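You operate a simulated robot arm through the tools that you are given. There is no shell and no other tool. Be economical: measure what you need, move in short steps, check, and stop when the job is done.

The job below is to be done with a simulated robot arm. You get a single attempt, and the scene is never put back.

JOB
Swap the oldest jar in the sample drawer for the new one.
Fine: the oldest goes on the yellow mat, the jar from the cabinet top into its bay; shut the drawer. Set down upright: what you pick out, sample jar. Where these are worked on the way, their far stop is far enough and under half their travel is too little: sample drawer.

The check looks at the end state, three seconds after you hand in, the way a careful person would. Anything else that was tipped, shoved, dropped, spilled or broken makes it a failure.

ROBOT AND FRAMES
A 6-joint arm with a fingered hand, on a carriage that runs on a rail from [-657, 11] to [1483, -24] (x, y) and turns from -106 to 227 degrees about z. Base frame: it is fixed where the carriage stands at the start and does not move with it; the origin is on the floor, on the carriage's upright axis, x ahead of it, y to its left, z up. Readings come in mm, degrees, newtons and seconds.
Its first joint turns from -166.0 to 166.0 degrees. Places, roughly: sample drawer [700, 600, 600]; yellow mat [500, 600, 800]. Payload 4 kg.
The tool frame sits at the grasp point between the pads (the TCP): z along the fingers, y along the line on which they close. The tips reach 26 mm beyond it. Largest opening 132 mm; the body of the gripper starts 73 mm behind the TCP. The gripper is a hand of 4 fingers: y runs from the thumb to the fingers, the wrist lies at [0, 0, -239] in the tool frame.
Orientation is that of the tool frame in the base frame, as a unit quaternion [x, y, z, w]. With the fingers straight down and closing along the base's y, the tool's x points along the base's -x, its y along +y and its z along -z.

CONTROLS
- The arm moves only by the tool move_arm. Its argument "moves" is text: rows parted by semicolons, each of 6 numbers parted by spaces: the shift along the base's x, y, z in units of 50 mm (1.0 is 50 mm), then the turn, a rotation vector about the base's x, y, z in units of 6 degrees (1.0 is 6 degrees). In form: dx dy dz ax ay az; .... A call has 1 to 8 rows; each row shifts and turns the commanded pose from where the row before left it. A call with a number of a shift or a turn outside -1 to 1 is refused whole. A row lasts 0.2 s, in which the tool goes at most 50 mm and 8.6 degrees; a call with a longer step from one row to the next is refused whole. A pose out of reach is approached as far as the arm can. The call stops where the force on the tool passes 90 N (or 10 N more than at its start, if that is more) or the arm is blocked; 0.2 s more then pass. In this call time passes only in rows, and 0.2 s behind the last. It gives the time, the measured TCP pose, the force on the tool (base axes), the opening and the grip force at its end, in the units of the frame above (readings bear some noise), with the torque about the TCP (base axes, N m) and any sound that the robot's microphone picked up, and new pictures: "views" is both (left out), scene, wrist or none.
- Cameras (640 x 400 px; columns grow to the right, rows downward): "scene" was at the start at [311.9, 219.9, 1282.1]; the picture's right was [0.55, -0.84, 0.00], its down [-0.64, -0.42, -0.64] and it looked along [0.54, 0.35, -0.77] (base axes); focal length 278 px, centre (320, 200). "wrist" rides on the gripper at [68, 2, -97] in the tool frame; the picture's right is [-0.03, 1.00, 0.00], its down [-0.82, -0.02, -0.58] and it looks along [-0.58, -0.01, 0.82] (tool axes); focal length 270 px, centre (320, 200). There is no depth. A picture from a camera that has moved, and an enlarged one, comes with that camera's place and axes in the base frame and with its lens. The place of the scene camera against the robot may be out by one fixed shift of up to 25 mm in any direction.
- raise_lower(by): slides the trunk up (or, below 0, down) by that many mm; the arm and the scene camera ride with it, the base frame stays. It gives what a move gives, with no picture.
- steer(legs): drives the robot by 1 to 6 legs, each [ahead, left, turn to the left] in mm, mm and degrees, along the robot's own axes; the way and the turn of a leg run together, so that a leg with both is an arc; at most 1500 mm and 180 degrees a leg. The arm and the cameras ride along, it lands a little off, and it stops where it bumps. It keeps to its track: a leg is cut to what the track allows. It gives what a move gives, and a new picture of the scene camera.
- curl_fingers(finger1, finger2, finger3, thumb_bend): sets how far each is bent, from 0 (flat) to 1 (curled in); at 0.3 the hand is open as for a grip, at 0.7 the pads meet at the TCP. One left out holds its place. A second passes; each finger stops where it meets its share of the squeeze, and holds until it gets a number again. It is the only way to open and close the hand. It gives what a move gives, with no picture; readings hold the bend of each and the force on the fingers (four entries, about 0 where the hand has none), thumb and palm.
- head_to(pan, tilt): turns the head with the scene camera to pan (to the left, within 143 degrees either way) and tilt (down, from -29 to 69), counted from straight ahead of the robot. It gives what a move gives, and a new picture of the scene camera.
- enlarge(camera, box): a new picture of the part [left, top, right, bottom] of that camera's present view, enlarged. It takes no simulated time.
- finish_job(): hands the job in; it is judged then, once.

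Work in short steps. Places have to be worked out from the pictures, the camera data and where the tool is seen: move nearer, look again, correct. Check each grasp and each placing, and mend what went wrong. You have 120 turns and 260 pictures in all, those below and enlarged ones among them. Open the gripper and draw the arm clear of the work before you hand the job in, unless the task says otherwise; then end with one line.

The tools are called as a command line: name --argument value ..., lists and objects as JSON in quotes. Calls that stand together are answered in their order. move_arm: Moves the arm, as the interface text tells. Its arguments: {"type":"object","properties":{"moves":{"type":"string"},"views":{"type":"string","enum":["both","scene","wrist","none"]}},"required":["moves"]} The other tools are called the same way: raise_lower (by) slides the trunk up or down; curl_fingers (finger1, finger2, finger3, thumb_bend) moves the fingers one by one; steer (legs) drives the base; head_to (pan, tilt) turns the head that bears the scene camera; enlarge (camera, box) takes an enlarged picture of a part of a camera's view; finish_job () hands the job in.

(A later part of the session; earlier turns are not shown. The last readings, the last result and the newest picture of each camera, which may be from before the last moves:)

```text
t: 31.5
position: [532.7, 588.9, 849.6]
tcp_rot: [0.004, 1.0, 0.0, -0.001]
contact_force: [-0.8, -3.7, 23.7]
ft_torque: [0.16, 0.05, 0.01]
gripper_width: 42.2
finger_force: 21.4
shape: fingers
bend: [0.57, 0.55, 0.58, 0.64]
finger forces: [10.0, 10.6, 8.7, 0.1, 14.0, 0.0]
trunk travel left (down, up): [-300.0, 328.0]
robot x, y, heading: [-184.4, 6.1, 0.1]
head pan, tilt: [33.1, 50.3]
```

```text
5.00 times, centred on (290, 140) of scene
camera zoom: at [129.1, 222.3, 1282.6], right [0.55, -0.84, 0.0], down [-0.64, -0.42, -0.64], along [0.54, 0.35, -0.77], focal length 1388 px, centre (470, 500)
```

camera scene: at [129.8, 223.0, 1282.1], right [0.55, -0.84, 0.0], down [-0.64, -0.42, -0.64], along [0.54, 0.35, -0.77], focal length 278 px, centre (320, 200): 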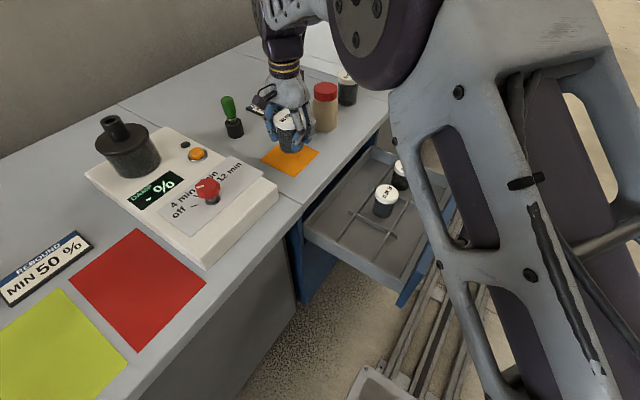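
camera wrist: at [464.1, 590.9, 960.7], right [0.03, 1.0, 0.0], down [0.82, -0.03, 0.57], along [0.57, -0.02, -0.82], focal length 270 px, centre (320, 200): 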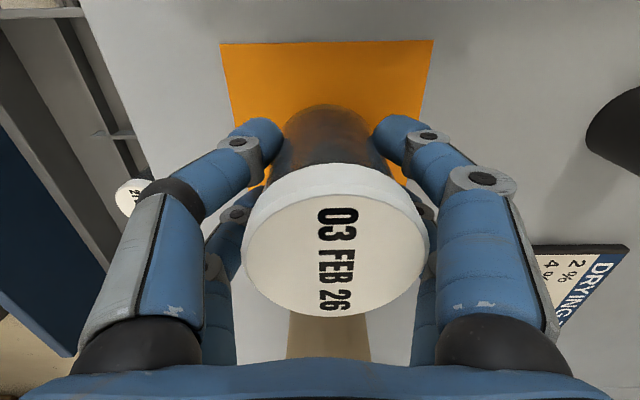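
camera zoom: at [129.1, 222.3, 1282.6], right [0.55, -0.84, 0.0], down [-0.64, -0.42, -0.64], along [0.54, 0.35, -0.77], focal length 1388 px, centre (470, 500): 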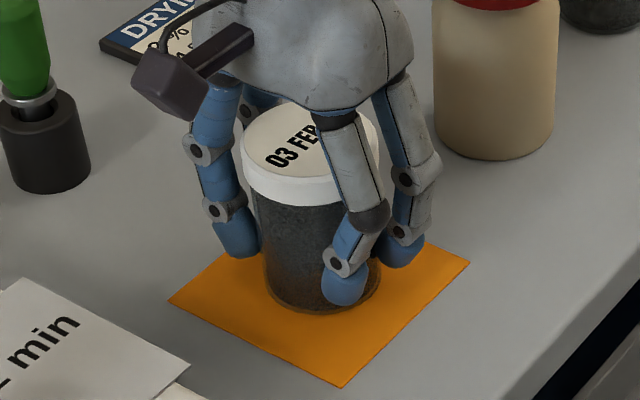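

Contact made (24 N), jar on the mat upright. I ease up 1.5 mm and open the hand.

move_arm --moves "0 0 0.04 0 0 0" --views "none"

curl_fingers --finger1 0.3 --finger2 0.3 --finger3 0.3 --thumb_bend 0.3

move_arm --moves "0 0 0.3 0 0 0; 0 0 0.6 0 0 0; 0 0 0.8 0 0 0; 0 0 0.8 0 0 0" --views "both"

```text
t: 31.9
position: [532.1, 587.4, 849.4]
tcp_rot: [0.004, 1.0, -0.001, -0.001]
contact_force: [0.0, -4.4, 22.0]
ft_torque: [0.15, -0.04, 0.01]
gripper_width: 41.9
finger_force: 21.5
shape: fingers
bend: [0.57, 0.55, 0.58, 0.64]
finger forces: [9.7, 11.0, 9.0, 0.0, 13.4, 0.0]
trunk travel left (down, up): [-300.0, 328.0]
robot x, y, heading: [-182.9, 0.5, -0.1]
head pan, tilt: [33.1, 50.3]
```

```text
t: 32.9
position: [533.0, 588.4, 847.7]
tcp_rot: [0.005, 1.0, -0.002, -0.003]
contact_force: [0.5, -0.2, -0.5]
ft_torque: [-0.03, 0.0, -0.03]
gripper_width: 132.7
finger_force: 0.2
shape: fingers
bend: [0.3, 0.3, 0.3, 0.3]
finger forces: [0.0, 0.0, 0.1, 0.0, 0.0, 0.0]
trunk travel left (down, up): [-300.0, 328.0]
robot x, y, heading: [-182.6, 4.8, 0.1]
head pan, tilt: [33.1, 50.3]
```

```text
t: 33.9
position: [534.2, 587.6, 973.8]
tcp_rot: [0.004, 1.0, -0.002, -0.002]
contact_force: [0.3, 0.0, -0.3]
ft_torque: [-0.05, 0.03, -0.02]
gripper_width: 132.6
finger_force: 0.0
shape: fingers
bend: [0.3, 0.3, 0.3, 0.3]
finger forces: [0.0, 0.0, 0.0, 0.0, 0.1, 0.1]
trunk travel left (down, up): [-300.0, 328.0]
robot x, y, heading: [-181.4, 4.0, 0.0]
head pan, tilt: [33.1, 50.3]
camera scene: at [129.9, 223.1, 1282.1], right [0.55, -0.84, 0.0], down [-0.64, -0.42, -0.64], along [0.54, 0.35, -0.77], focal length 278 px, centre (320, 200)
camera wrist: at [464.6, 589.4, 1071.3], right [0.03, 1.0, 0.0], down [0.82, -0.03, 0.57], along [0.57, -0.02, -0.82], focal length 270 px, centre (320, 200)
```

scene: 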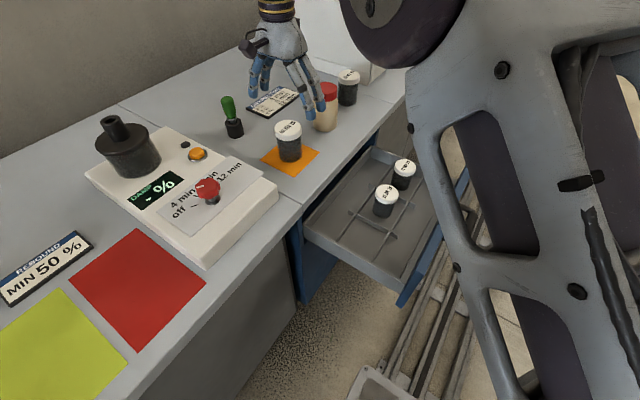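
wrist: 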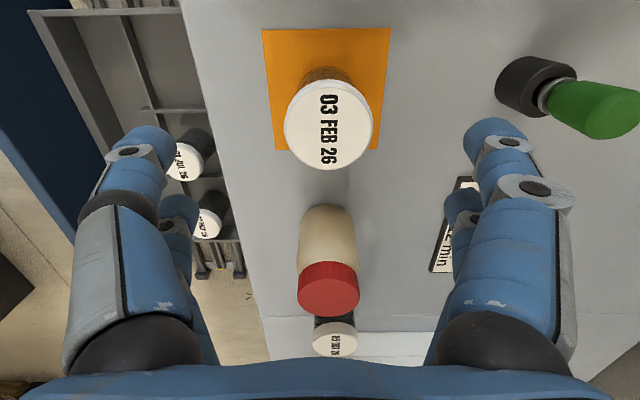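

The old jar stands upright on the mat. The new jar is at about (822, 597); I raise the hand, pull it back over the front edge, and drive +x in two steps.

move_arm --moves "0 0 0.8 0 0 0; 0 0 0.8 0 0 0; 0 -0.8 0 0 0 0; 0 -0.8 0 0 0 0; 0 -0.6 0 0 0 0" --views "none"

steer --legs '[[140, 0, 0]]'

```text
t: 35.1
position: [530.5, 475.8, 1054.2]
tcp_rot: [0.004, 1.0, -0.002, -0.003]
contact_force: [-0.3, 0.0, -0.5]
ft_torque: [-0.01, -0.04, 0.02]
gripper_width: 132.4
finger_force: 0.0
shape: fingers
bend: [0.3, 0.3, 0.3, 0.3]
finger forces: [0.0, 0.1, 0.0, 0.0, 0.0, 0.0]
trunk travel left (down, up): [-300.0, 328.0]
robot x, y, heading: [-181.3, -0.4, 0.1]
head pan, tilt: [33.1, 50.3]
```

```text
t: 36.5
position: [669.2, 474.3, 1053.2]
tcp_rot: [0.004, 1.0, -0.001, -0.003]
contact_force: [-0.4, -0.3, 0.0]
ft_torque: [0.02, 0.0, 0.0]
gripper_width: 132.5
finger_force: 0.1
shape: fingers
bend: [0.3, 0.3, 0.3, 0.3]
finger forces: [0.0, 0.0, 0.0, 0.0, 0.1, 0.0]
trunk travel left (down, up): [-300.0, 328.0]
robot x, y, heading: [-44.1, -1.4, -0.2]
head pan, tilt: [33.1, 50.3]
camera scene: at [268.2, 221.1, 1282.1], right [0.55, -0.84, 0.0], down [-0.64, -0.42, -0.64], along [0.53, 0.35, -0.77], focal length 278 px, centre (320, 200)
```

scene: 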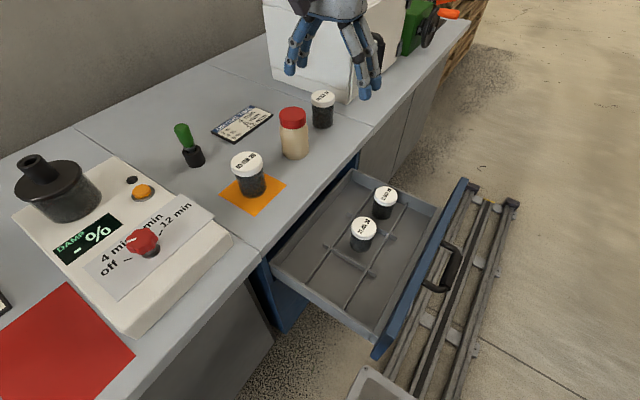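

Before driving on, I look down at the grey plate near the drawer to be sure of clearance.

head_to --pan 10 --tilt 66

```text
t: 37.3
position: [667.5, 476.2, 1053.0]
tcp_rot: [0.003, 1.0, -0.002, -0.002]
contact_force: [-0.1, -0.1, -0.3]
ft_torque: [-0.01, -0.01, -0.03]
gripper_width: 132.6
finger_force: 0.1
shape: fingers
bend: [0.3, 0.3, 0.3, 0.3]
finger forces: [0.0, 0.0, 0.0, 0.0, 0.0, 0.0]
trunk travel left (down, up): [-300.0, 328.0]
robot x, y, heading: [-43.0, -3.9, -0.1]
head pan, tilt: [10.0, 66.0]
camera scene: at [262.5, 189.5, 1263.4], right [0.18, -0.98, 0.0], down [-0.9, -0.16, -0.41], along [0.4, 0.07, -0.91], focal length 278 px, centre (320, 200)
```

scene: 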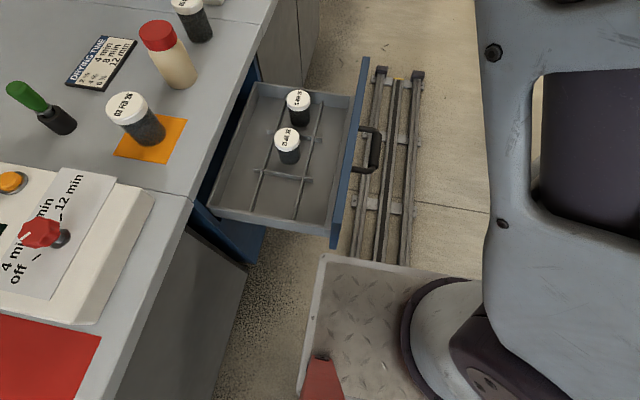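

I need the plate's height; raising the trunk 120 mm gives parallax to tell (and lifts the arm further clear).

raise_lower --by 120

enlarge --camera "scene" --box '[0, 0, 640, 400]'

```text
t: 38.8
position: [667.5, 475.6, 1173.1]
tcp_rot: [0.003, 1.0, -0.001, -0.002]
contact_force: [0.6, -0.3, 0.8]
ft_torque: [-0.07, 0.02, -0.01]
gripper_width: 132.7
finger_force: 0.0
shape: fingers
bend: [0.3, 0.3, 0.3, 0.3]
finger forces: [0.0, 0.0, 0.1, 0.0, 0.0, 0.1]
trunk travel left (down, up): [-420.0, 208.0]
robot x, y, heading: [-41.6, -0.8, 0.1]
head pan, tilt: [10.0, 66.0]
```

```text
1.00 times, centred on (320, 200) of scene (not enlarged: the box is as wide or as high as the picture)
camera zoom: at [225.5, 189.4, 1382.3], right [0.17, -0.98, 0.0], down [-0.9, -0.16, -0.41], along [0.4, 0.07, -0.91], focal length 278 px, centre (320, 200)
```

zoom: 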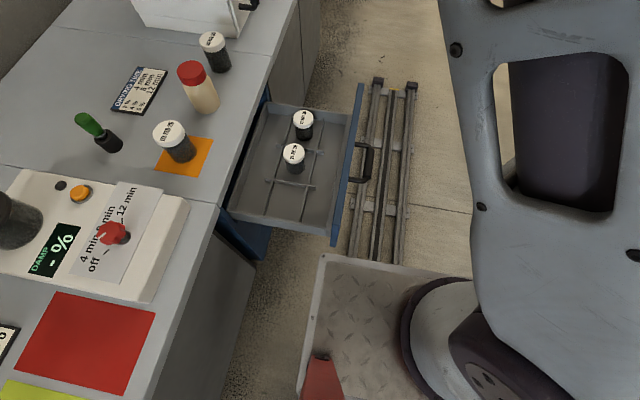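

The plate rides with the trunk (it stayed put in the picture), so it is above the drawer level; sight lines past its edge bound the robot's body to x<~400 at drawer height. I drive just 55 mm more, staying short of the drawer wall (x≈460).

steer --legs '[[55, 0, 0]]'

head_to --pan 33 --tilt 50

```text
t: 39.8
position: [723.1, 475.8, 1173.4]
tcp_rot: [0.003, 1.0, -0.002, -0.003]
contact_force: [0.4, 0.4, -0.4]
ft_torque: [0.03, -0.05, -0.02]
gripper_width: 132.3
finger_force: 0.1
shape: fingers
bend: [0.3, 0.3, 0.3, 0.3]
finger forces: [0.0, 0.2, 0.1, 0.0, 0.0, 0.1]
trunk travel left (down, up): [-420.0, 208.0]
robot x, y, heading: [14.0, 1.0, 0.4]
head pan, tilt: [10.0, 66.0]
camera scene: at [280.9, 188.9, 1382.3], right [0.18, -0.98, 0.0], down [-0.9, -0.16, -0.41], along [0.4, 0.07, -0.91], focal length 278 px, centre (320, 200)
```

scene: 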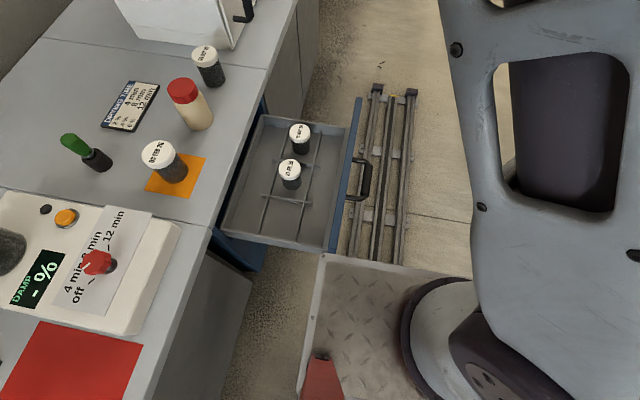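

```text
t: 40.6
position: [723.8, 475.9, 1173.5]
tcp_rot: [0.003, 1.0, -0.001, -0.002]
contact_force: [-0.3, 0.1, 0.0]
ft_torque: [-0.03, -0.02, 0.0]
gripper_width: 132.8
finger_force: 0.0
shape: fingers
bend: [0.3, 0.3, 0.3, 0.3]
finger forces: [0.0, 0.0, 0.0, 0.0, 0.0, 0.1]
trunk travel left (down, up): [-420.0, 208.0]
robot x, y, heading: [12.6, -0.5, 0.3]
head pan, tilt: [33.0, 50.0]
camera scene: at [286.9, 220.5, 1401.4], right [0.55, -0.84, 0.0], down [-0.64, -0.42, -0.64], along [0.54, 0.35, -0.77], focal length 278 px, centre (320, 200)
```

scene: 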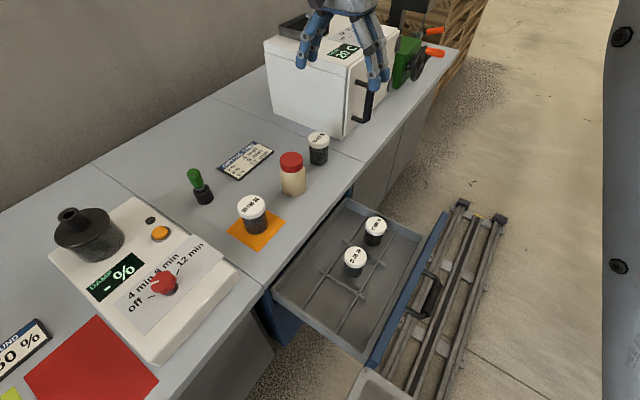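

I move over toward the new jar with a 36° yaw (so that camera and fingers keep clear of the red-capped jar), staying high.

move_arm --moves "0.3 0.35 0 0 0 1; 0.3 0.35 0 0 0 1; 0.3 0.35 0 0 0 1; 0.3 0.35 -0.3 0 0 1; 0.3 0.35 -0.4 0 0 1; 0.3 0.4 -0.5 0 0 1; 0 0 -0.6 0 0 0; 0 0 -0.6 0 0 0" --views "both"

```text
t: 42.4
position: [798.5, 569.1, 1048.1]
tcp_rot: [-0.307, 0.952, -0.002, -0.002]
contact_force: [0.5, 1.1, 0.9]
ft_torque: [-0.01, 0.01, 0.01]
gripper_width: 132.7
finger_force: 0.2
shape: fingers
bend: [0.3, 0.3, 0.3, 0.3]
finger forces: [0.0, 0.1, 0.0, 0.0, 0.0, 0.0]
out of reach, approached as far as the arm can: row 6
trunk travel left (down, up): [-420.0, 208.0]
robot x, y, heading: [12.6, 0.9, -0.2]
head pan, tilt: [33.0, 50.0]
camera scene: at [286.8, 220.5, 1401.5], right [0.55, -0.84, 0.0], down [-0.64, -0.42, -0.64], along [0.54, 0.35, -0.77], focal length 278 px, centre (320, 200)
camera wrist: at [742.2, 532.4, 1145.9], right [-0.56, 0.83, 0.0], down [0.68, 0.46, 0.57], along [0.48, 0.32, -0.82], focal length 270 px, centre (320, 200)
```

scene: 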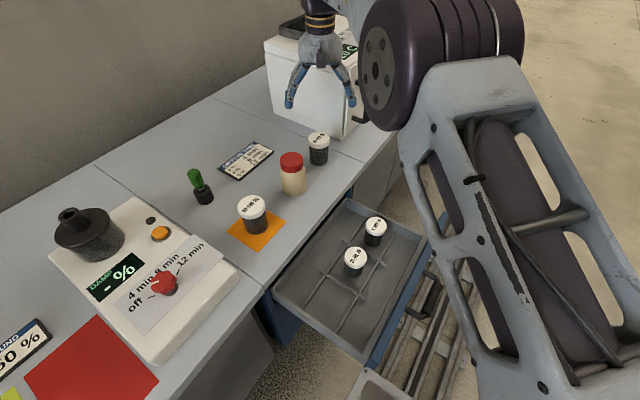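
wrist: 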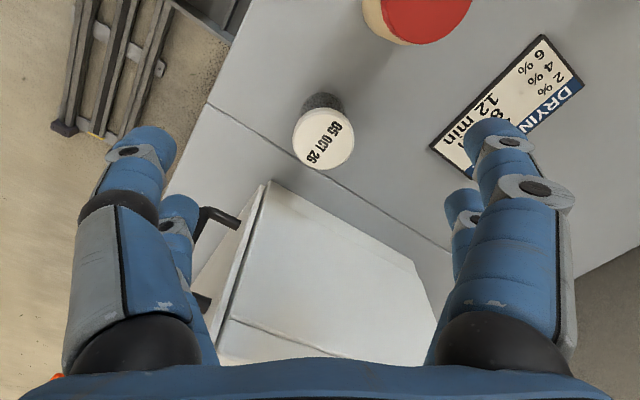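

New jar lid at about (830, 596). I descend to z≈960 while moving over it and see how far the arm reaches.

move_arm --moves "0 0 -0.8 0 0 0; 0.3 0.26 -0.5 0 0 0; 0.3 0.28 -0.45 0 0 0" --views "wrist"

```text
t: 43.2
position: [823.5, 588.4, 959.3]
tcp_rot: [-0.306, 0.952, -0.003, -0.002]
contact_force: [0.8, 0.3, 0.4]
ft_torque: [-0.02, -0.01, 0.01]
gripper_width: 132.8
finger_force: 0.0
shape: fingers
bend: [0.3, 0.3, 0.3, 0.3]
finger forces: [0.0, 0.0, 0.0, 0.1, 0.0, 0.0]
out of reach, approached as far as the arm can: row 3
trunk travel left (down, up): [-420.0, 208.0]
robot x, y, heading: [15.3, 2.0, 0.2]
head pan, tilt: [33.0, 50.0]
camera wrist: at [767.4, 550.5, 1057.2], right [-0.56, 0.83, 0.0], down [0.68, 0.46, 0.57], along [0.48, 0.32, -0.82], focal length 270 px, centre (320, 200)
```

wrist: 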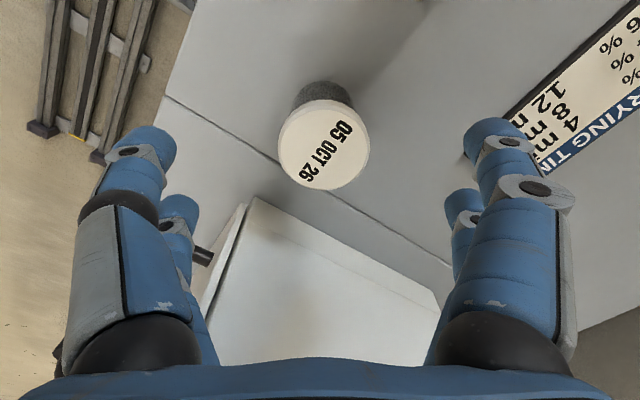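

I descend further; the reach grows lower down.

move_arm --moves "0 0 -0.5 0 0 0; 0 0 -0.5 0 0 0" --views "both"

```text
t: 43.8
position: [824.6, 586.4, 910.5]
tcp_rot: [-0.307, 0.952, -0.003, -0.002]
contact_force: [0.1, -0.1, 0.9]
ft_torque: [-0.01, 0.0, 0.04]
gripper_width: 132.7
finger_force: 0.0
shape: fingers
bend: [0.3, 0.3, 0.3, 0.3]
finger forces: [0.0, 0.0, 0.0, 0.0, 0.0, 0.0]
trunk travel left (down, up): [-420.0, 208.0]
robot x, y, heading: [10.2, 1.1, -0.2]
head pan, tilt: [33.0, 50.0]
camera scene: at [286.8, 220.5, 1401.5], right [0.55, -0.84, 0.0], down [-0.64, -0.42, -0.64], along [0.54, 0.35, -0.77], focal length 278 px, centre (320, 200)
camera wrist: at [768.1, 548.7, 1009.1], right [-0.56, 0.83, 0.0], down [0.68, 0.46, 0.57], along [0.48, 0.32, -0.82], focal length 270 px, centre (320, 200)
```

scene: 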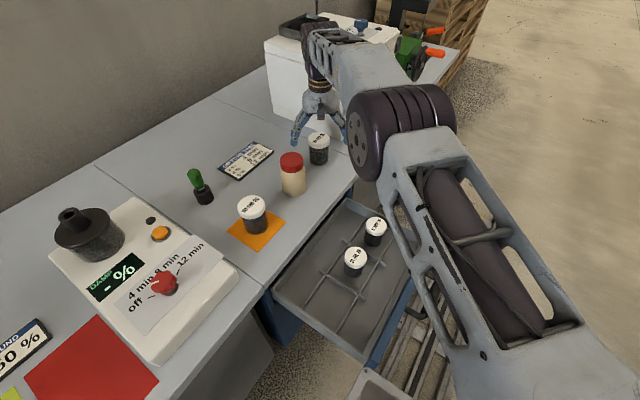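
wrist: 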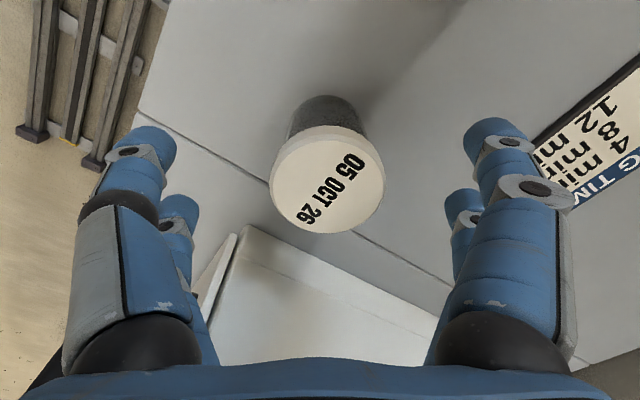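

Lid centre is (830, 596). I shift +6, +9 and go down to z≈852.

move_arm --moves "0.12 0.18 -0.3 0 0 0; 0 0 -0.5 0 0 0; 0 0 -0.36 0 0 0" --views "both"

```text
t: 44.6
position: [825.1, 590.9, 851.7]
tcp_rot: [-0.306, 0.952, -0.002, -0.001]
contact_force: [0.2, 0.0, 0.7]
ft_torque: [0.01, 0.01, 0.03]
gripper_width: 132.7
finger_force: 0.1
shape: fingers
bend: [0.3, 0.3, 0.3, 0.3]
finger forces: [0.0, 0.0, 0.0, 0.0, 0.0, 0.0]
out of reach, approached as far as the arm can: row 1
trunk travel left (down, up): [-420.0, 208.0]
robot x, y, heading: [9.3, -2.7, 0.0]
head pan, tilt: [33.0, 50.0]
camera scene: at [286.8, 220.5, 1401.5], right [0.55, -0.84, 0.0], down [-0.64, -0.42, -0.64], along [0.54, 0.35, -0.77], focal length 278 px, centre (320, 200)
camera wrist: at [768.5, 553.6, 949.3], right [-0.56, 0.83, 0.0], down [0.68, 0.46, 0.57], along [0.48, 0.32, -0.82], focal length 270 px, centre (320, 200)
```

scene: 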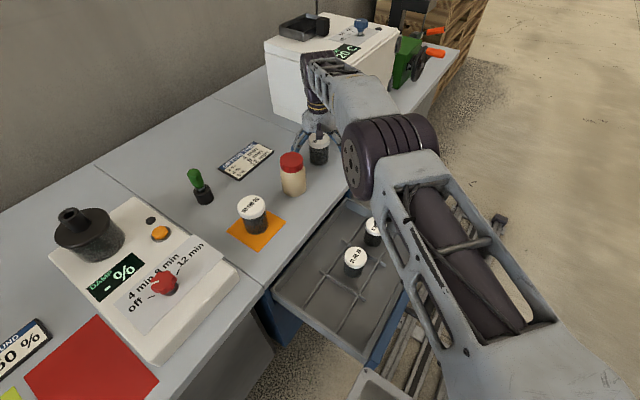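
wrist: 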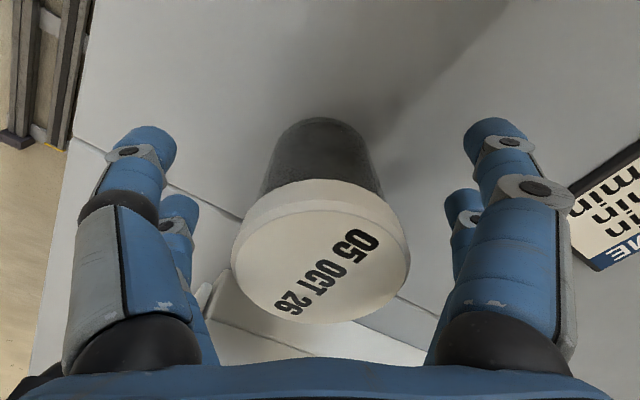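

The jar sits within ~3 mm of the grasp point. I close.

curl_fingers --finger1 0.7 --finger2 0.7 --finger3 0.7 --thumb_bend 0.7

move_arm --moves "0 0 0.2 0 0 0; 0 0 0.4 0 0 0; 0 0 0.5 0 0 0" --views "both"

```text
t: 45.6
position: [825.6, 590.6, 852.2]
tcp_rot: [-0.306, 0.952, -0.003, -0.002]
contact_force: [-0.1, -0.3, 0.2]
ft_torque: [0.01, -0.05, -0.02]
gripper_width: 30.6
finger_force: 15.5
shape: fingers
bend: [0.6, 0.53, 0.54, 0.65]
finger forces: [6.5, 9.0, 7.1, 0.0, 8.0, 0.1]
trunk travel left (down, up): [-420.0, 208.0]
robot x, y, heading: [13.2, -1.6, 0.0]
head pan, tilt: [33.0, 50.0]
```

```text
t: 46.4
position: [826.7, 590.9, 907.2]
tcp_rot: [-0.306, 0.952, -0.002, -0.001]
contact_force: [0.0, 0.4, -2.0]
ft_torque: [-0.01, 0.02, 0.01]
gripper_width: 30.2
finger_force: 15.4
shape: fingers
bend: [0.6, 0.53, 0.54, 0.65]
finger forces: [6.8, 8.9, 7.1, 0.1, 7.9, 0.0]
trunk travel left (down, up): [-420.0, 208.0]
robot x, y, heading: [12.8, -0.0, -0.0]
head pan, tilt: [33.0, 50.0]
camera scene: at [287.0, 220.7, 1401.4], right [0.55, -0.84, 0.0], down [-0.64, -0.42, -0.64], along [0.54, 0.35, -0.77], focal length 278 px, centre (320, 200)
camera wrist: at [769.9, 553.0, 1004.5], right [-0.56, 0.83, 0.0], down [0.68, 0.46, 0.57], along [0.48, 0.32, -0.82], focal length 270 px, centre (320, 200)
```

scene: 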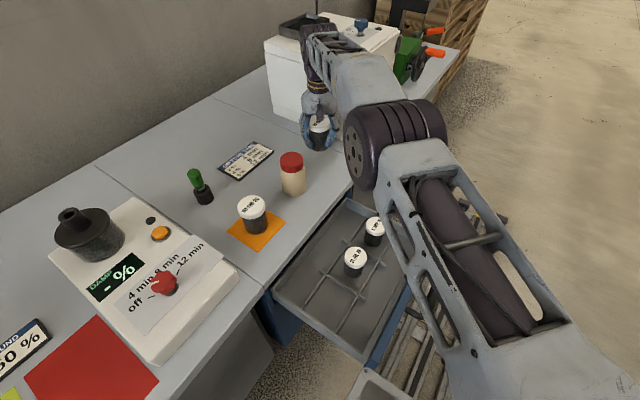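
wrist: 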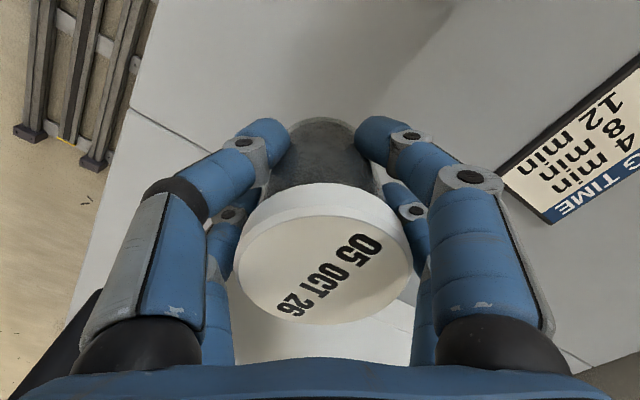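

The new jar is held upright. I lift to ~1000, retreat over the front edge while undoing the yaw.

move_arm --moves "0 0 0.6 0 0 0; -0.1 -0.2 0.6 0 0 0; -0.4 -0.6 0.5 0 0 -1; -0.4 -0.6 0.3 0 0 -1; -0.4 -0.6 0 0 0 -1; -0.4 -0.6 0 0 0 -1; -0.4 -0.3 0 0 0 -1; 0 0 0 0 0 -1" --views "both"

```text
t: 48.2
position: [719.0, 445.9, 1004.8]
tcp_rot: [0.004, 1.0, -0.002, -0.003]
contact_force: [-0.3, -0.2, -0.6]
ft_torque: [0.0, 0.04, -0.02]
gripper_width: 29.8
finger_force: 15.1
shape: fingers
bend: [0.6, 0.53, 0.54, 0.65]
finger forces: [6.2, 8.8, 7.2, 0.1, 8.0, 0.0]
trunk travel left (down, up): [-420.0, 208.0]
robot x, y, heading: [15.9, -1.0, -0.1]
head pan, tilt: [33.0, 50.0]
camera scene: at [287.0, 220.6, 1401.4], right [0.55, -0.84, 0.0], down [-0.64, -0.42, -0.64], along [0.54, 0.35, -0.77], focal length 278 px, centre (320, 200)
camera wrist: at [651.5, 449.6, 1102.1], right [0.03, 1.0, 0.0], down [0.82, -0.02, 0.57], along [0.57, -0.02, -0.82], focal length 270 px, centre (320, 200)
```

scene: 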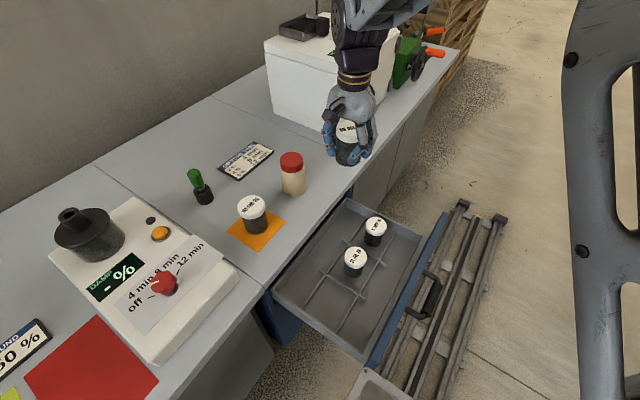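
wrist: 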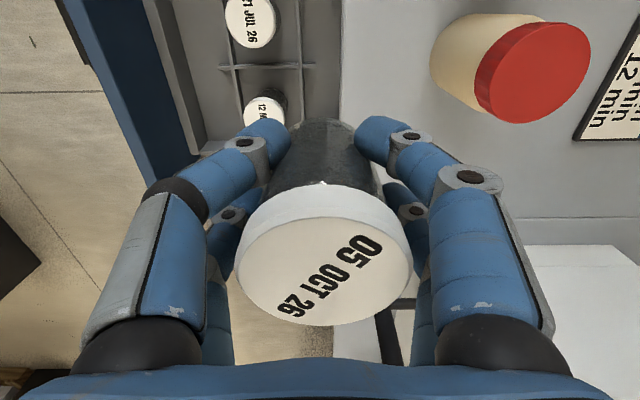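

I drive back 195 mm so the bay is within reach.

steer --legs '[[-195, 0, 0]]'

raise_lower --by -100

move_arm --moves "0 -0.4 0 0 0 0; 0 -0.6 0 0 0 0; 0 -0.6 0 0 0 0" --views "both"

```text
t: 49.8
position: [529.2, 448.4, 1004.2]
tcp_rot: [0.004, 1.0, -0.002, -0.003]
contact_force: [-0.2, 0.0, -2.0]
ft_torque: [-0.03, 0.01, 0.02]
gripper_width: 29.9
finger_force: 15.1
shape: fingers
bend: [0.6, 0.53, 0.54, 0.65]
finger forces: [6.3, 8.8, 7.2, 0.0, 8.0, 0.0]
trunk travel left (down, up): [-420.0, 208.0]
robot x, y, heading: [-179.2, 2.2, -0.0]
head pan, tilt: [33.0, 50.0]
camera scene: at [96.5, 223.1, 1401.4], right [0.55, -0.84, 0.0], down [-0.64, -0.42, -0.64], along [0.54, 0.35, -0.77], focal length 278 px, centre (320, 200)
```

scene: 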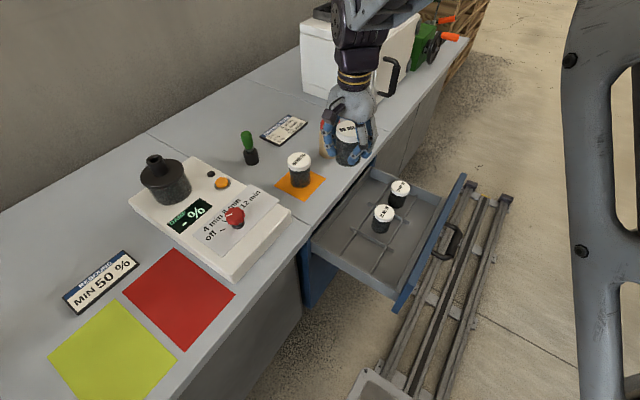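

```text
t: 51.1
position: [530.0, 447.2, 904.5]
tcp_rot: [0.003, 1.0, -0.002, -0.002]
contact_force: [-0.1, 0.5, -2.2]
ft_torque: [0.01, 0.0, -0.04]
gripper_width: 29.6
finger_force: 15.1
shape: fingers
bend: [0.6, 0.53, 0.54, 0.65]
finger forces: [6.1, 8.8, 7.1, 0.0, 7.9, 0.1]
trunk travel left (down, up): [-320.0, 308.0]
robot x, y, heading: [-179.0, 4.8, 0.1]
head pan, tilt: [33.0, 50.0]
```

```text
t: 51.9
position: [528.4, 368.2, 903.6]
tcp_rot: [0.005, 1.0, -0.002, -0.002]
contact_force: [0.0, 0.7, -2.7]
ft_torque: [-0.04, 0.01, -0.01]
gripper_width: 29.8
finger_force: 15.2
shape: fingers
bend: [0.61, 0.53, 0.54, 0.65]
finger forces: [6.3, 8.8, 7.3, 0.0, 8.0, 0.1]
trunk travel left (down, up): [-320.0, 308.0]
robot x, y, heading: [-183.1, 6.5, -0.1]
head pan, tilt: [33.0, 50.0]
camera scene: at [129.5, 223.4, 1302.3], right [0.55, -0.84, 0.0], down [-0.64, -0.42, -0.64], along [0.54, 0.35, -0.77], focal length 278 px, centre (320, 200)
camera wrist: at [460.5, 370.9, 1000.6], right [0.03, 1.0, 0.0], down [0.82, -0.02, 0.57], along [0.57, -0.02, -0.82], focal length 270 px, centre (320, 200)
```

scene: 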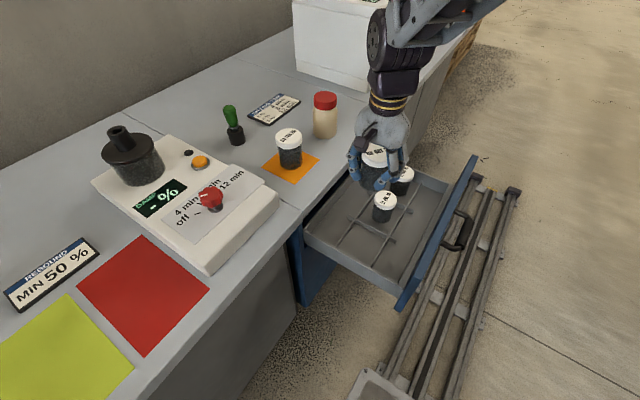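
wrist: 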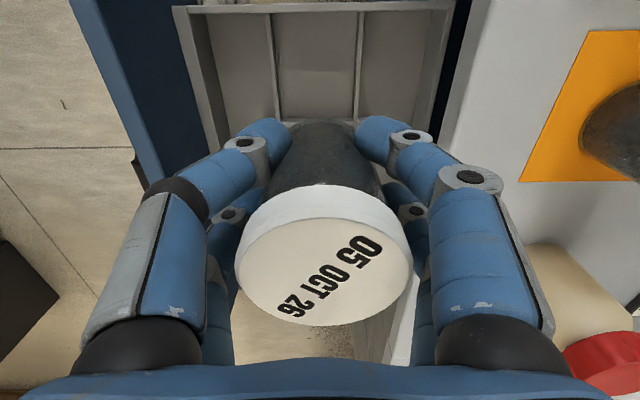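

The jar is at TCP +(3, 2). I align for the bay centre (525, 362) and lower to z≈700.

move_arm --moves "-0.14 -0.16 -0.4 0 0 0; 0 0 -0.7 0 0 0; 0 0 -0.7 0 0 0; 0 0 -0.7 0 0 0; 0 0 -0.7 0 0 0; 0 0 -0.5 0 0 0; 0 0 -0.3 0 0 0" --views "both"

enlarge --camera "scene" --box '[300, 130, 460, 290]'

```text
t: 53.5
position: [523.8, 360.8, 703.3]
tcp_rot: [0.003, 1.0, -0.002, -0.003]
contact_force: [-0.8, 0.5, -2.3]
ft_torque: [-0.01, 0.05, 0.0]
gripper_width: 29.4
finger_force: 14.1
shape: fingers
bend: [0.61, 0.53, 0.54, 0.65]
finger forces: [6.2, 8.7, 7.2, 0.1, 7.9, 0.0]
trunk travel left (down, up): [-320.0, 308.0]
robot x, y, heading: [-178.1, 3.6, 0.0]
head pan, tilt: [33.0, 50.0]
camera scene: at [129.4, 223.0, 1302.4], right [0.55, -0.84, 0.0], down [-0.64, -0.42, -0.64], along [0.54, 0.35, -0.77], focal length 278 px, centre (320, 200)
camera wrist: at [455.1, 363.6, 799.8], right [0.03, 1.0, 0.0], down [0.82, -0.03, 0.57], along [0.57, -0.02, -0.82], focal length 270 px, centre (320, 200)
```

scene: 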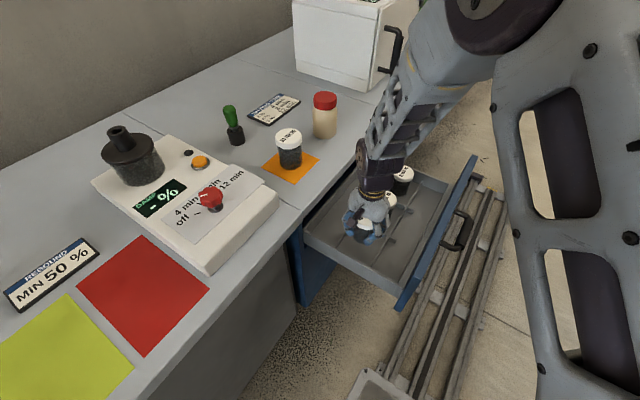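
wrist: 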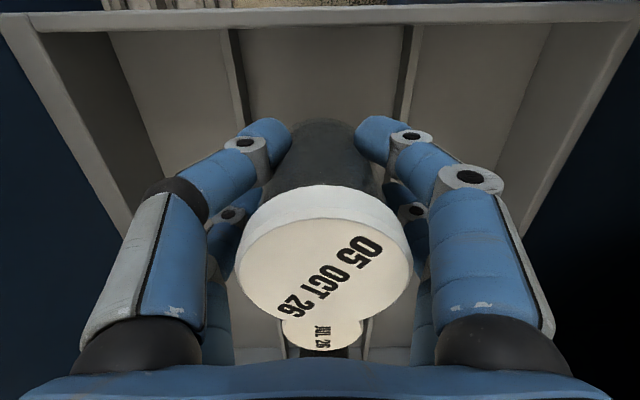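

```text
2.50 times, centred on (380, 210) of scene
camera zoom: at [129.4, 223.0, 1302.4], right [0.55, -0.84, 0.0], down [-0.64, -0.42, -0.64], along [0.54, 0.35, -0.77], focal length 694 px, centre (170, 175)
```

zoom: 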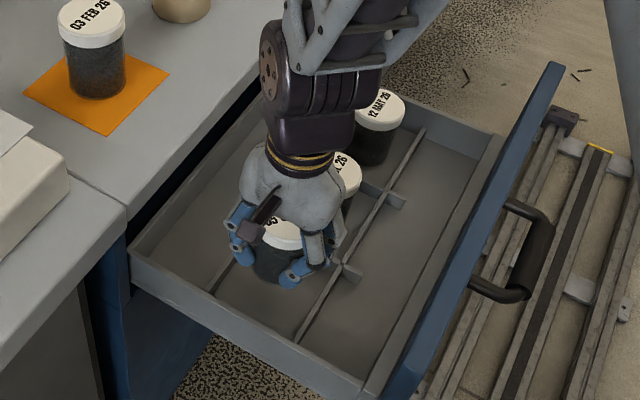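

Well placed in the bay. I lower to ~657, then in 2–3 mm steps toward expected contact near 652.

move_arm --moves "0 0 -0.4 0 0 0; 0 0 -0.3 0 0 0; 0 0 -0.2 0 0 0" --views "none"

move_arm --moves "0 0 -0.05 0 0 0" --views "none"

move_arm --moves "0 0 -0.04 0 0 0" --views "none"

```text
t: 54.3
position: [523.3, 361.2, 657.7]
tcp_rot: [0.004, 1.0, -0.001, -0.002]
contact_force: [0.1, 0.1, -0.9]
ft_torque: [0.0, 0.04, 0.01]
gripper_width: 29.7
finger_force: 15.1
shape: fingers
bend: [0.61, 0.53, 0.54, 0.65]
finger forces: [6.3, 8.7, 7.3, 0.0, 7.9, 0.1]
trunk travel left (down, up): [-320.0, 308.0]
robot x, y, heading: [-177.2, 1.5, -0.0]
head pan, tilt: [33.0, 50.0]
```

```text
t: 54.7
position: [522.8, 360.8, 654.9]
tcp_rot: [0.003, 1.0, -0.002, -0.002]
contact_force: [0.3, 0.5, -1.6]
ft_torque: [0.0, 0.03, -0.01]
gripper_width: 29.4
finger_force: 15.0
shape: fingers
bend: [0.61, 0.53, 0.54, 0.65]
finger forces: [6.3, 8.8, 7.3, 0.1, 7.9, 0.0]
trunk travel left (down, up): [-320.0, 308.0]
robot x, y, heading: [-178.8, 6.7, -0.2]
head pan, tilt: [33.0, 50.0]
```

```text
t: 55.1
position: [521.7, 359.8, 653.4]
tcp_rot: [0.004, 1.0, -0.001, -0.003]
contact_force: [0.0, -0.2, -1.1]
ft_torque: [-0.02, -0.02, 0.02]
gripper_width: 29.7
finger_force: 15.5
shape: fingers
bend: [0.61, 0.53, 0.54, 0.65]
finger forces: [6.3, 8.7, 7.3, 0.0, 8.0, 0.0]
trunk travel left (down, up): [-320.0, 308.0]
robot x, y, heading: [-179.8, 2.0, -0.1]
head pan, tilt: [33.0, 50.0]
```

move_arm --moves "0 0 -0.03 0 0 0" --views "none"

move_arm --moves "0 0 -0.03 0 0 0" --views "wrist"

```text
t: 55.5
position: [523.4, 360.5, 652.3]
tcp_rot: [0.004, 1.0, -0.002, -0.002]
contact_force: [-1.0, 0.1, -2.3]
ft_torque: [-0.04, 0.06, -0.03]
gripper_width: 29.4
finger_force: 14.6
shape: fingers
bend: [0.61, 0.53, 0.54, 0.65]
finger forces: [6.4, 8.7, 7.3, 0.1, 7.9, 0.0]
trunk travel left (down, up): [-320.0, 308.0]
robot x, y, heading: [-179.8, 4.8, 0.1]
head pan, tilt: [33.0, 50.0]
```

```text
t: 55.9
position: [524.0, 361.0, 652.1]
tcp_rot: [0.003, 1.0, -0.002, -0.002]
contact_force: [-0.4, -0.5, 0.7]
ft_torque: [-0.04, -0.02, 0.03]
gripper_width: 29.7
finger_force: 14.7
shape: fingers
bend: [0.61, 0.53, 0.54, 0.65]
finger forces: [6.3, 8.6, 7.4, 0.1, 8.1, 0.1]
trunk travel left (down, up): [-320.0, 308.0]
robot x, y, heading: [-179.9, 1.1, -0.2]
head pan, tilt: [33.0, 50.0]
camera wrist: at [454.3, 364.2, 749.3], right [0.03, 1.0, 0.0], down [0.82, -0.03, 0.57], along [0.57, -0.02, -0.82], focal length 270 px, centre (320, 200)
```

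wrist: 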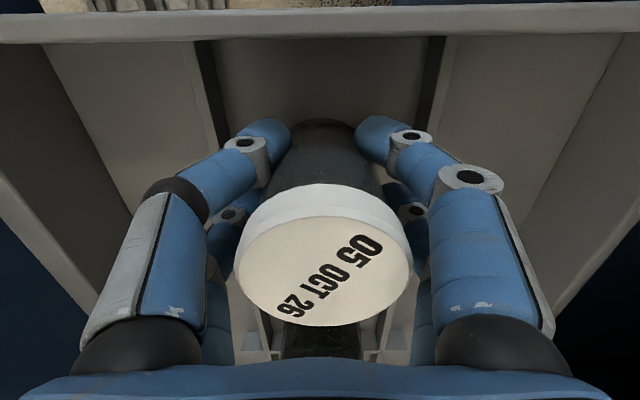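

Force shifts toward +z: contact is starting. One more small step to confirm.

move_arm --moves "0 0 -0.03 0 0 0" --views "none"

```text
t: 56.3
position: [523.0, 360.7, 650.8]
tcp_rot: [0.004, 1.0, -0.001, -0.003]
contact_force: [-1.8, -0.6, 2.2]
ft_torque: [0.07, -0.06, 0.03]
gripper_width: 29.3
finger_force: 15.7
shape: fingers
bend: [0.61, 0.53, 0.54, 0.65]
finger forces: [6.5, 8.8, 7.5, 0.0, 8.3, 0.0]
trunk travel left (down, up): [-320.0, 308.0]
robot x, y, heading: [-179.0, 5.0, 0.0]
head pan, tilt: [33.0, 50.0]
```

The jar rests on the floor of the bay. I release and rise.

curl_fingers --finger1 0.3 --finger2 0.3 --finger3 0.3 --thumb_bend 0.3

move_arm --moves "0 0 0.2 0 0 0; 0 0 0.5 0 0 0; 0 0 0.8 0 0 0; 0 0 0.8 0 0 0; 0 0 0.9 0 0 0; 0 0 0.9 0 0 0; 0 0 0.9 0 0 0; 0 0 0.9 0 0 0" --views "both"

```text
t: 57.3
position: [522.1, 360.8, 650.6]
tcp_rot: [0.004, 1.0, -0.001, -0.002]
contact_force: [1.5, 0.2, 3.4]
ft_torque: [0.06, -0.1, -0.01]
gripper_width: 132.4
finger_force: 7.2
shape: fingers
bend: [0.3, 0.49, 0.54, 0.3]
finger forces: [0.0, 7.4, 6.6, 0.1, 0.0, 0.0]
trunk travel left (down, up): [-320.0, 308.0]
robot x, y, heading: [-176.9, 3.4, 0.1]
head pan, tilt: [33.0, 50.0]
```

```text
t: 59.1
position: [521.1, 357.4, 941.1]
tcp_rot: [0.003, 1.0, -0.002, -0.004]
contact_force: [0.1, 0.7, 0.2]
ft_torque: [-0.02, 0.01, 0.02]
gripper_width: 132.5
finger_force: 0.0
shape: fingers
bend: [0.3, 0.3, 0.3, 0.3]
finger forces: [0.1, 0.1, 0.0, 0.1, 0.1, 0.0]
trunk travel left (down, up): [-320.0, 308.0]
robot x, y, heading: [-178.0, 1.6, 0.2]
head pan, tilt: [33.0, 50.0]
camera scene: at [129.7, 223.3, 1302.2], right [0.55, -0.84, 0.0], down [-0.64, -0.42, -0.64], along [0.54, 0.35, -0.77], focal length 278 px, centre (320, 200)
camera wrist: at [453.4, 361.0, 1039.4], right [0.03, 1.0, 0.0], down [0.82, -0.02, 0.57], along [0.57, -0.02, -0.82], focal length 270 px, centre (320, 200)
```

scene: 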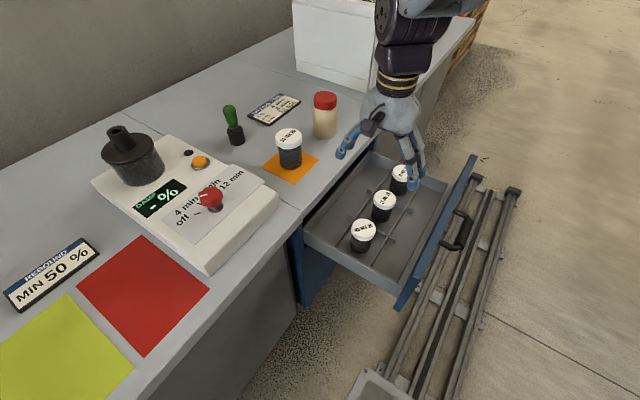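
wrist: 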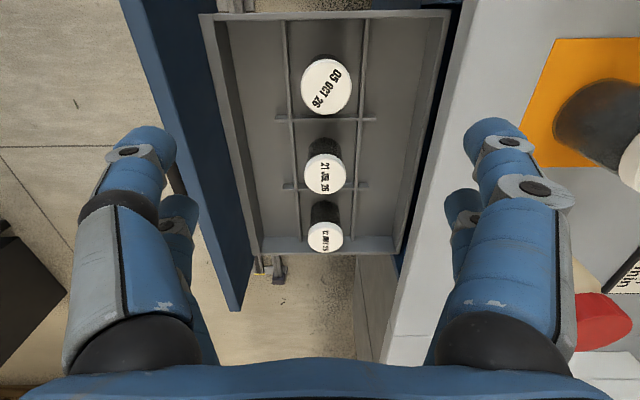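

New jar stands upright in the bay. Now to close the drawer: I swing the hand back out to in front of it, pointing +y, staying high.

move_arm --moves "0.36 -0.8 0 1 0 0; 0.36 -0.8 0 1 0 0; 0.36 -0.8 0 1 0 0; 0.36 -0.8 0 1 0 0; 0.36 -0.8 0 1 0 0; 0.36 -0.8 0 1 0 0; 0.36 -0.8 0 1 0 0; 0.36 -0.8 0 1 0 0" --views "none"

move_arm --moves "0 -0.2 0 1 0 0; 0 -0.2 0 1 0 0; 0 -0.2 0 1 0 0; 0 -0.2 0 1 0 0; 0 0 0 1 0 0; 0 0 0 1 0 0; 0 0 0 1 0 0" --views "none"

curl_fingers --finger1 0.7 --finger2 0.7 --finger3 0.7 --thumb_bend 0.7

```text
t: 60.9
position: [665.6, 40.6, 944.7]
tcp_rot: [0.004, 0.914, 0.406, -0.004]
contact_force: [-0.3, 0.5, 0.0]
ft_torque: [-0.06, -0.04, -0.01]
gripper_width: 132.9
finger_force: 0.1
shape: fingers
bend: [0.3, 0.3, 0.3, 0.3]
finger forces: [0.1, 0.0, 0.0, 0.1, 0.1, 0.0]
trunk travel left (down, up): [-320.0, 308.0]
robot x, y, heading: [-177.5, 0.1, 0.3]
head pan, tilt: [33.0, 50.0]
```

```text
t: 62.5
position: [667.7, 0.1, 945.7]
tcp_rot: [0.001, 0.708, 0.706, -0.004]
contact_force: [-1.4, 0.0, 0.5]
ft_torque: [0.01, 0.01, 0.0]
gripper_width: 132.4
finger_force: 0.0
shape: fingers
bend: [0.3, 0.3, 0.3, 0.3]
finger forces: [0.1, 0.0, 0.0, 0.0, 0.0, 0.0]
trunk travel left (down, up): [-320.0, 308.0]
robot x, y, heading: [-179.0, -1.6, -0.2]
head pan, tilt: [33.0, 50.0]
```

```text
t: 63.5
position: [668.0, -0.9, 945.4]
tcp_rot: [0.0, 0.708, 0.706, -0.004]
contact_force: [1.3, -0.1, -0.1]
ft_torque: [-0.01, -0.01, 0.02]
gripper_width: 1.1
finger_force: 0.0
shape: fingers
bend: [0.7, 0.7, 0.7, 0.7]
finger forces: [0.1, 0.1, 0.1, 0.0, 0.0, 0.1]
trunk travel left (down, up): [-320.0, 308.0]
robot x, y, heading: [-178.9, 1.2, -0.3]
head pan, tilt: [33.0, 50.0]
```

Now I descend in front of the panel to z≈625 (below the handle), at y≈0.

move_arm --moves "0 0 -0.9 0 0 0; 0 0 -0.9 0 0 0; 0 0 -0.9 0 0 0; 0 0 -0.9 0 0 0; 0 0 -0.9 0 0 0; 0 0 -0.9 0 0 0; 0 0 -0.9 0 0 0" --views "both"

```text
t: 65.1
position: [668.3, -0.3, 632.6]
tcp_rot: [0.0, 0.709, 0.706, -0.004]
contact_force: [0.6, 0.9, -0.5]
ft_torque: [-0.03, -0.01, -0.01]
gripper_width: 1.4
finger_force: 0.1
shape: fingers
bend: [0.7, 0.7, 0.7, 0.7]
finger forces: [0.1, 0.0, 0.1, 0.0, 0.0, 0.0]
trunk travel left (down, up): [-320.0, 308.0]
robot x, y, heading: [-181.4, 2.3, 0.0]
head pan, tilt: [33.0, 50.0]
camera scene: at [129.3, 223.1, 1302.4], right [0.55, -0.84, 0.0], down [-0.64, -0.42, -0.64], along [0.54, 0.35, -0.77], focal length 278 px, centre (320, 200)
camera wrist: at [600.1, -96.9, 635.7], right [0.03, 0.0, 1.0], down [0.82, -0.57, -0.02], along [0.57, 0.82, -0.02], focal length 270 px, centre (320, 200)
```

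scene: 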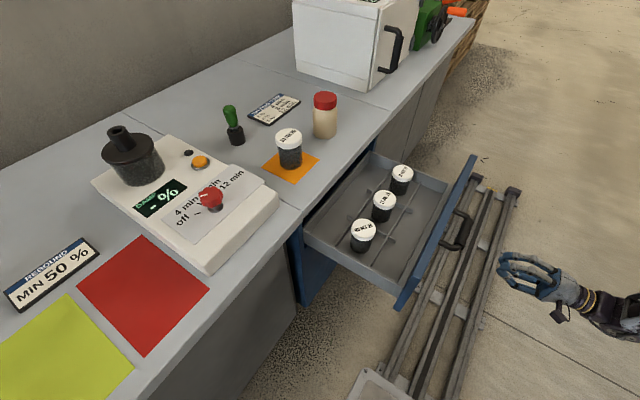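
wrist: 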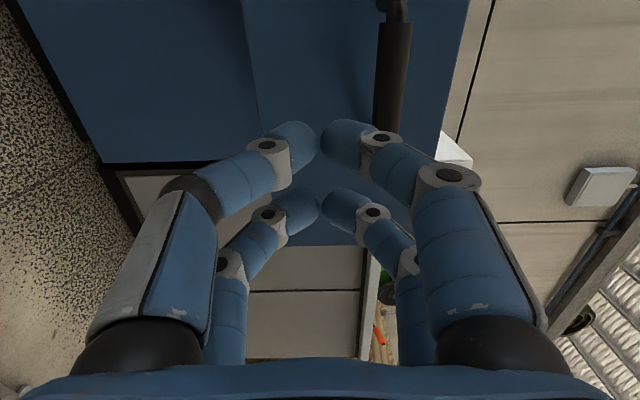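

The panel spans about z 568–768 with the bar at 688. I drop to z≈618 and advance until contact.

move_arm --moves "0 0.5 -0.28 0 0 0; 0 0.7 0 0 0 0; 0 0.7 0 0 0 0; 0 0.5 0 0 0 0; 0 0.3 0 0 0 0; 0 0.3 0 0 0 0; 0 0.2 0 0 0 0" --views "both"

```text
t: 66.7
position: [668.2, 160.1, 616.0]
tcp_rot: [0.001, 0.708, 0.706, -0.005]
contact_force: [0.5, 0.4, 0.7]
ft_torque: [0.0, 0.0, -0.06]
gripper_width: 1.2
finger_force: 0.0
shape: fingers
bend: [0.7, 0.7, 0.7, 0.7]
finger forces: [0.1, 0.0, 0.0, 0.1, 0.0, 0.0]
trunk travel left (down, up): [-320.0, 308.0]
robot x, y, heading: [-180.2, 4.4, 0.0]
head pan, tilt: [33.0, 50.0]
camera scene: at [129.5, 223.0, 1302.3], right [0.55, -0.84, 0.0], down [-0.64, -0.42, -0.64], along [0.54, 0.35, -0.77], focal length 278 px, centre (320, 200)
camera wrist: at [599.4, 63.3, 619.1], right [0.03, 0.0, 1.0], down [0.82, -0.57, -0.03], along [0.57, 0.82, -0.02], focal length 270 px, centre (320, 200)
```

scene: 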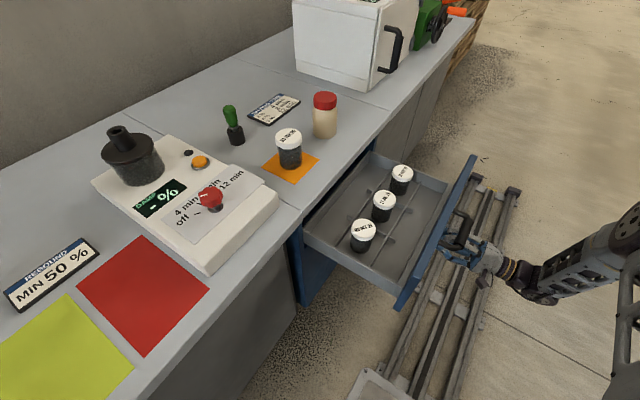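
wrist: 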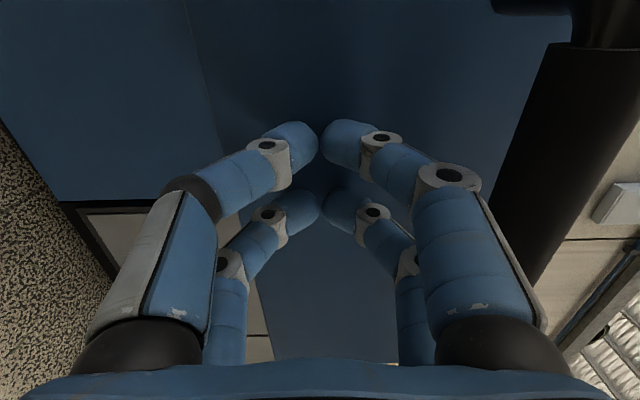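

Just about at contact and the bar is clear of the fingers. I push gently.

move_arm --moves "0 0.2 0 0 0 0; 0 0.2 0 0 0 0; 0 0.3 0 0 0 0; 0 0.3 0 0 0 0; 0 0.3 0 0 0 0; 0 0.3 0 0 0 0; 0 0.3 0 0 0 0; 0 0.3 0 0 0 0" --views "scene"

```text
t: 68.5
position: [666.1, 271.7, 616.7]
tcp_rot: [0.001, 0.708, 0.706, -0.005]
contact_force: [-1.2, 0.0, -0.4]
ft_torque: [0.0, -0.04, 0.0]
gripper_width: 1.3
finger_force: 0.0
shape: fingers
bend: [0.7, 0.7, 0.7, 0.7]
finger forces: [0.0, 0.0, 0.1, 0.0, 0.1, 0.1]
trunk travel left (down, up): [-320.0, 308.0]
robot x, y, heading: [-177.2, 4.6, -0.1]
head pan, tilt: [33.0, 50.0]
camera scene: at [129.4, 223.1, 1302.3], right [0.55, -0.84, 0.0], down [-0.64, -0.42, -0.64], along [0.54, 0.35, -0.77], focal length 278 px, centre (320, 200)
```

scene: 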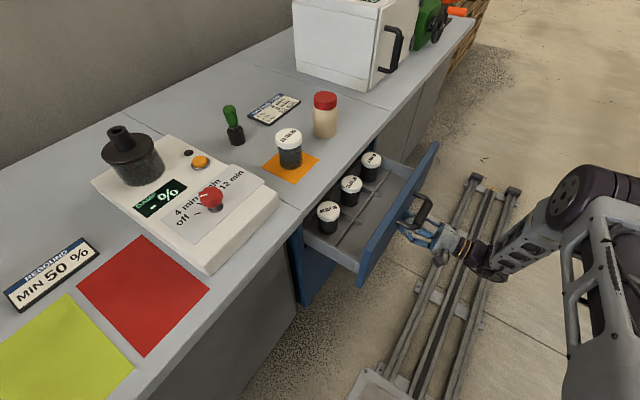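

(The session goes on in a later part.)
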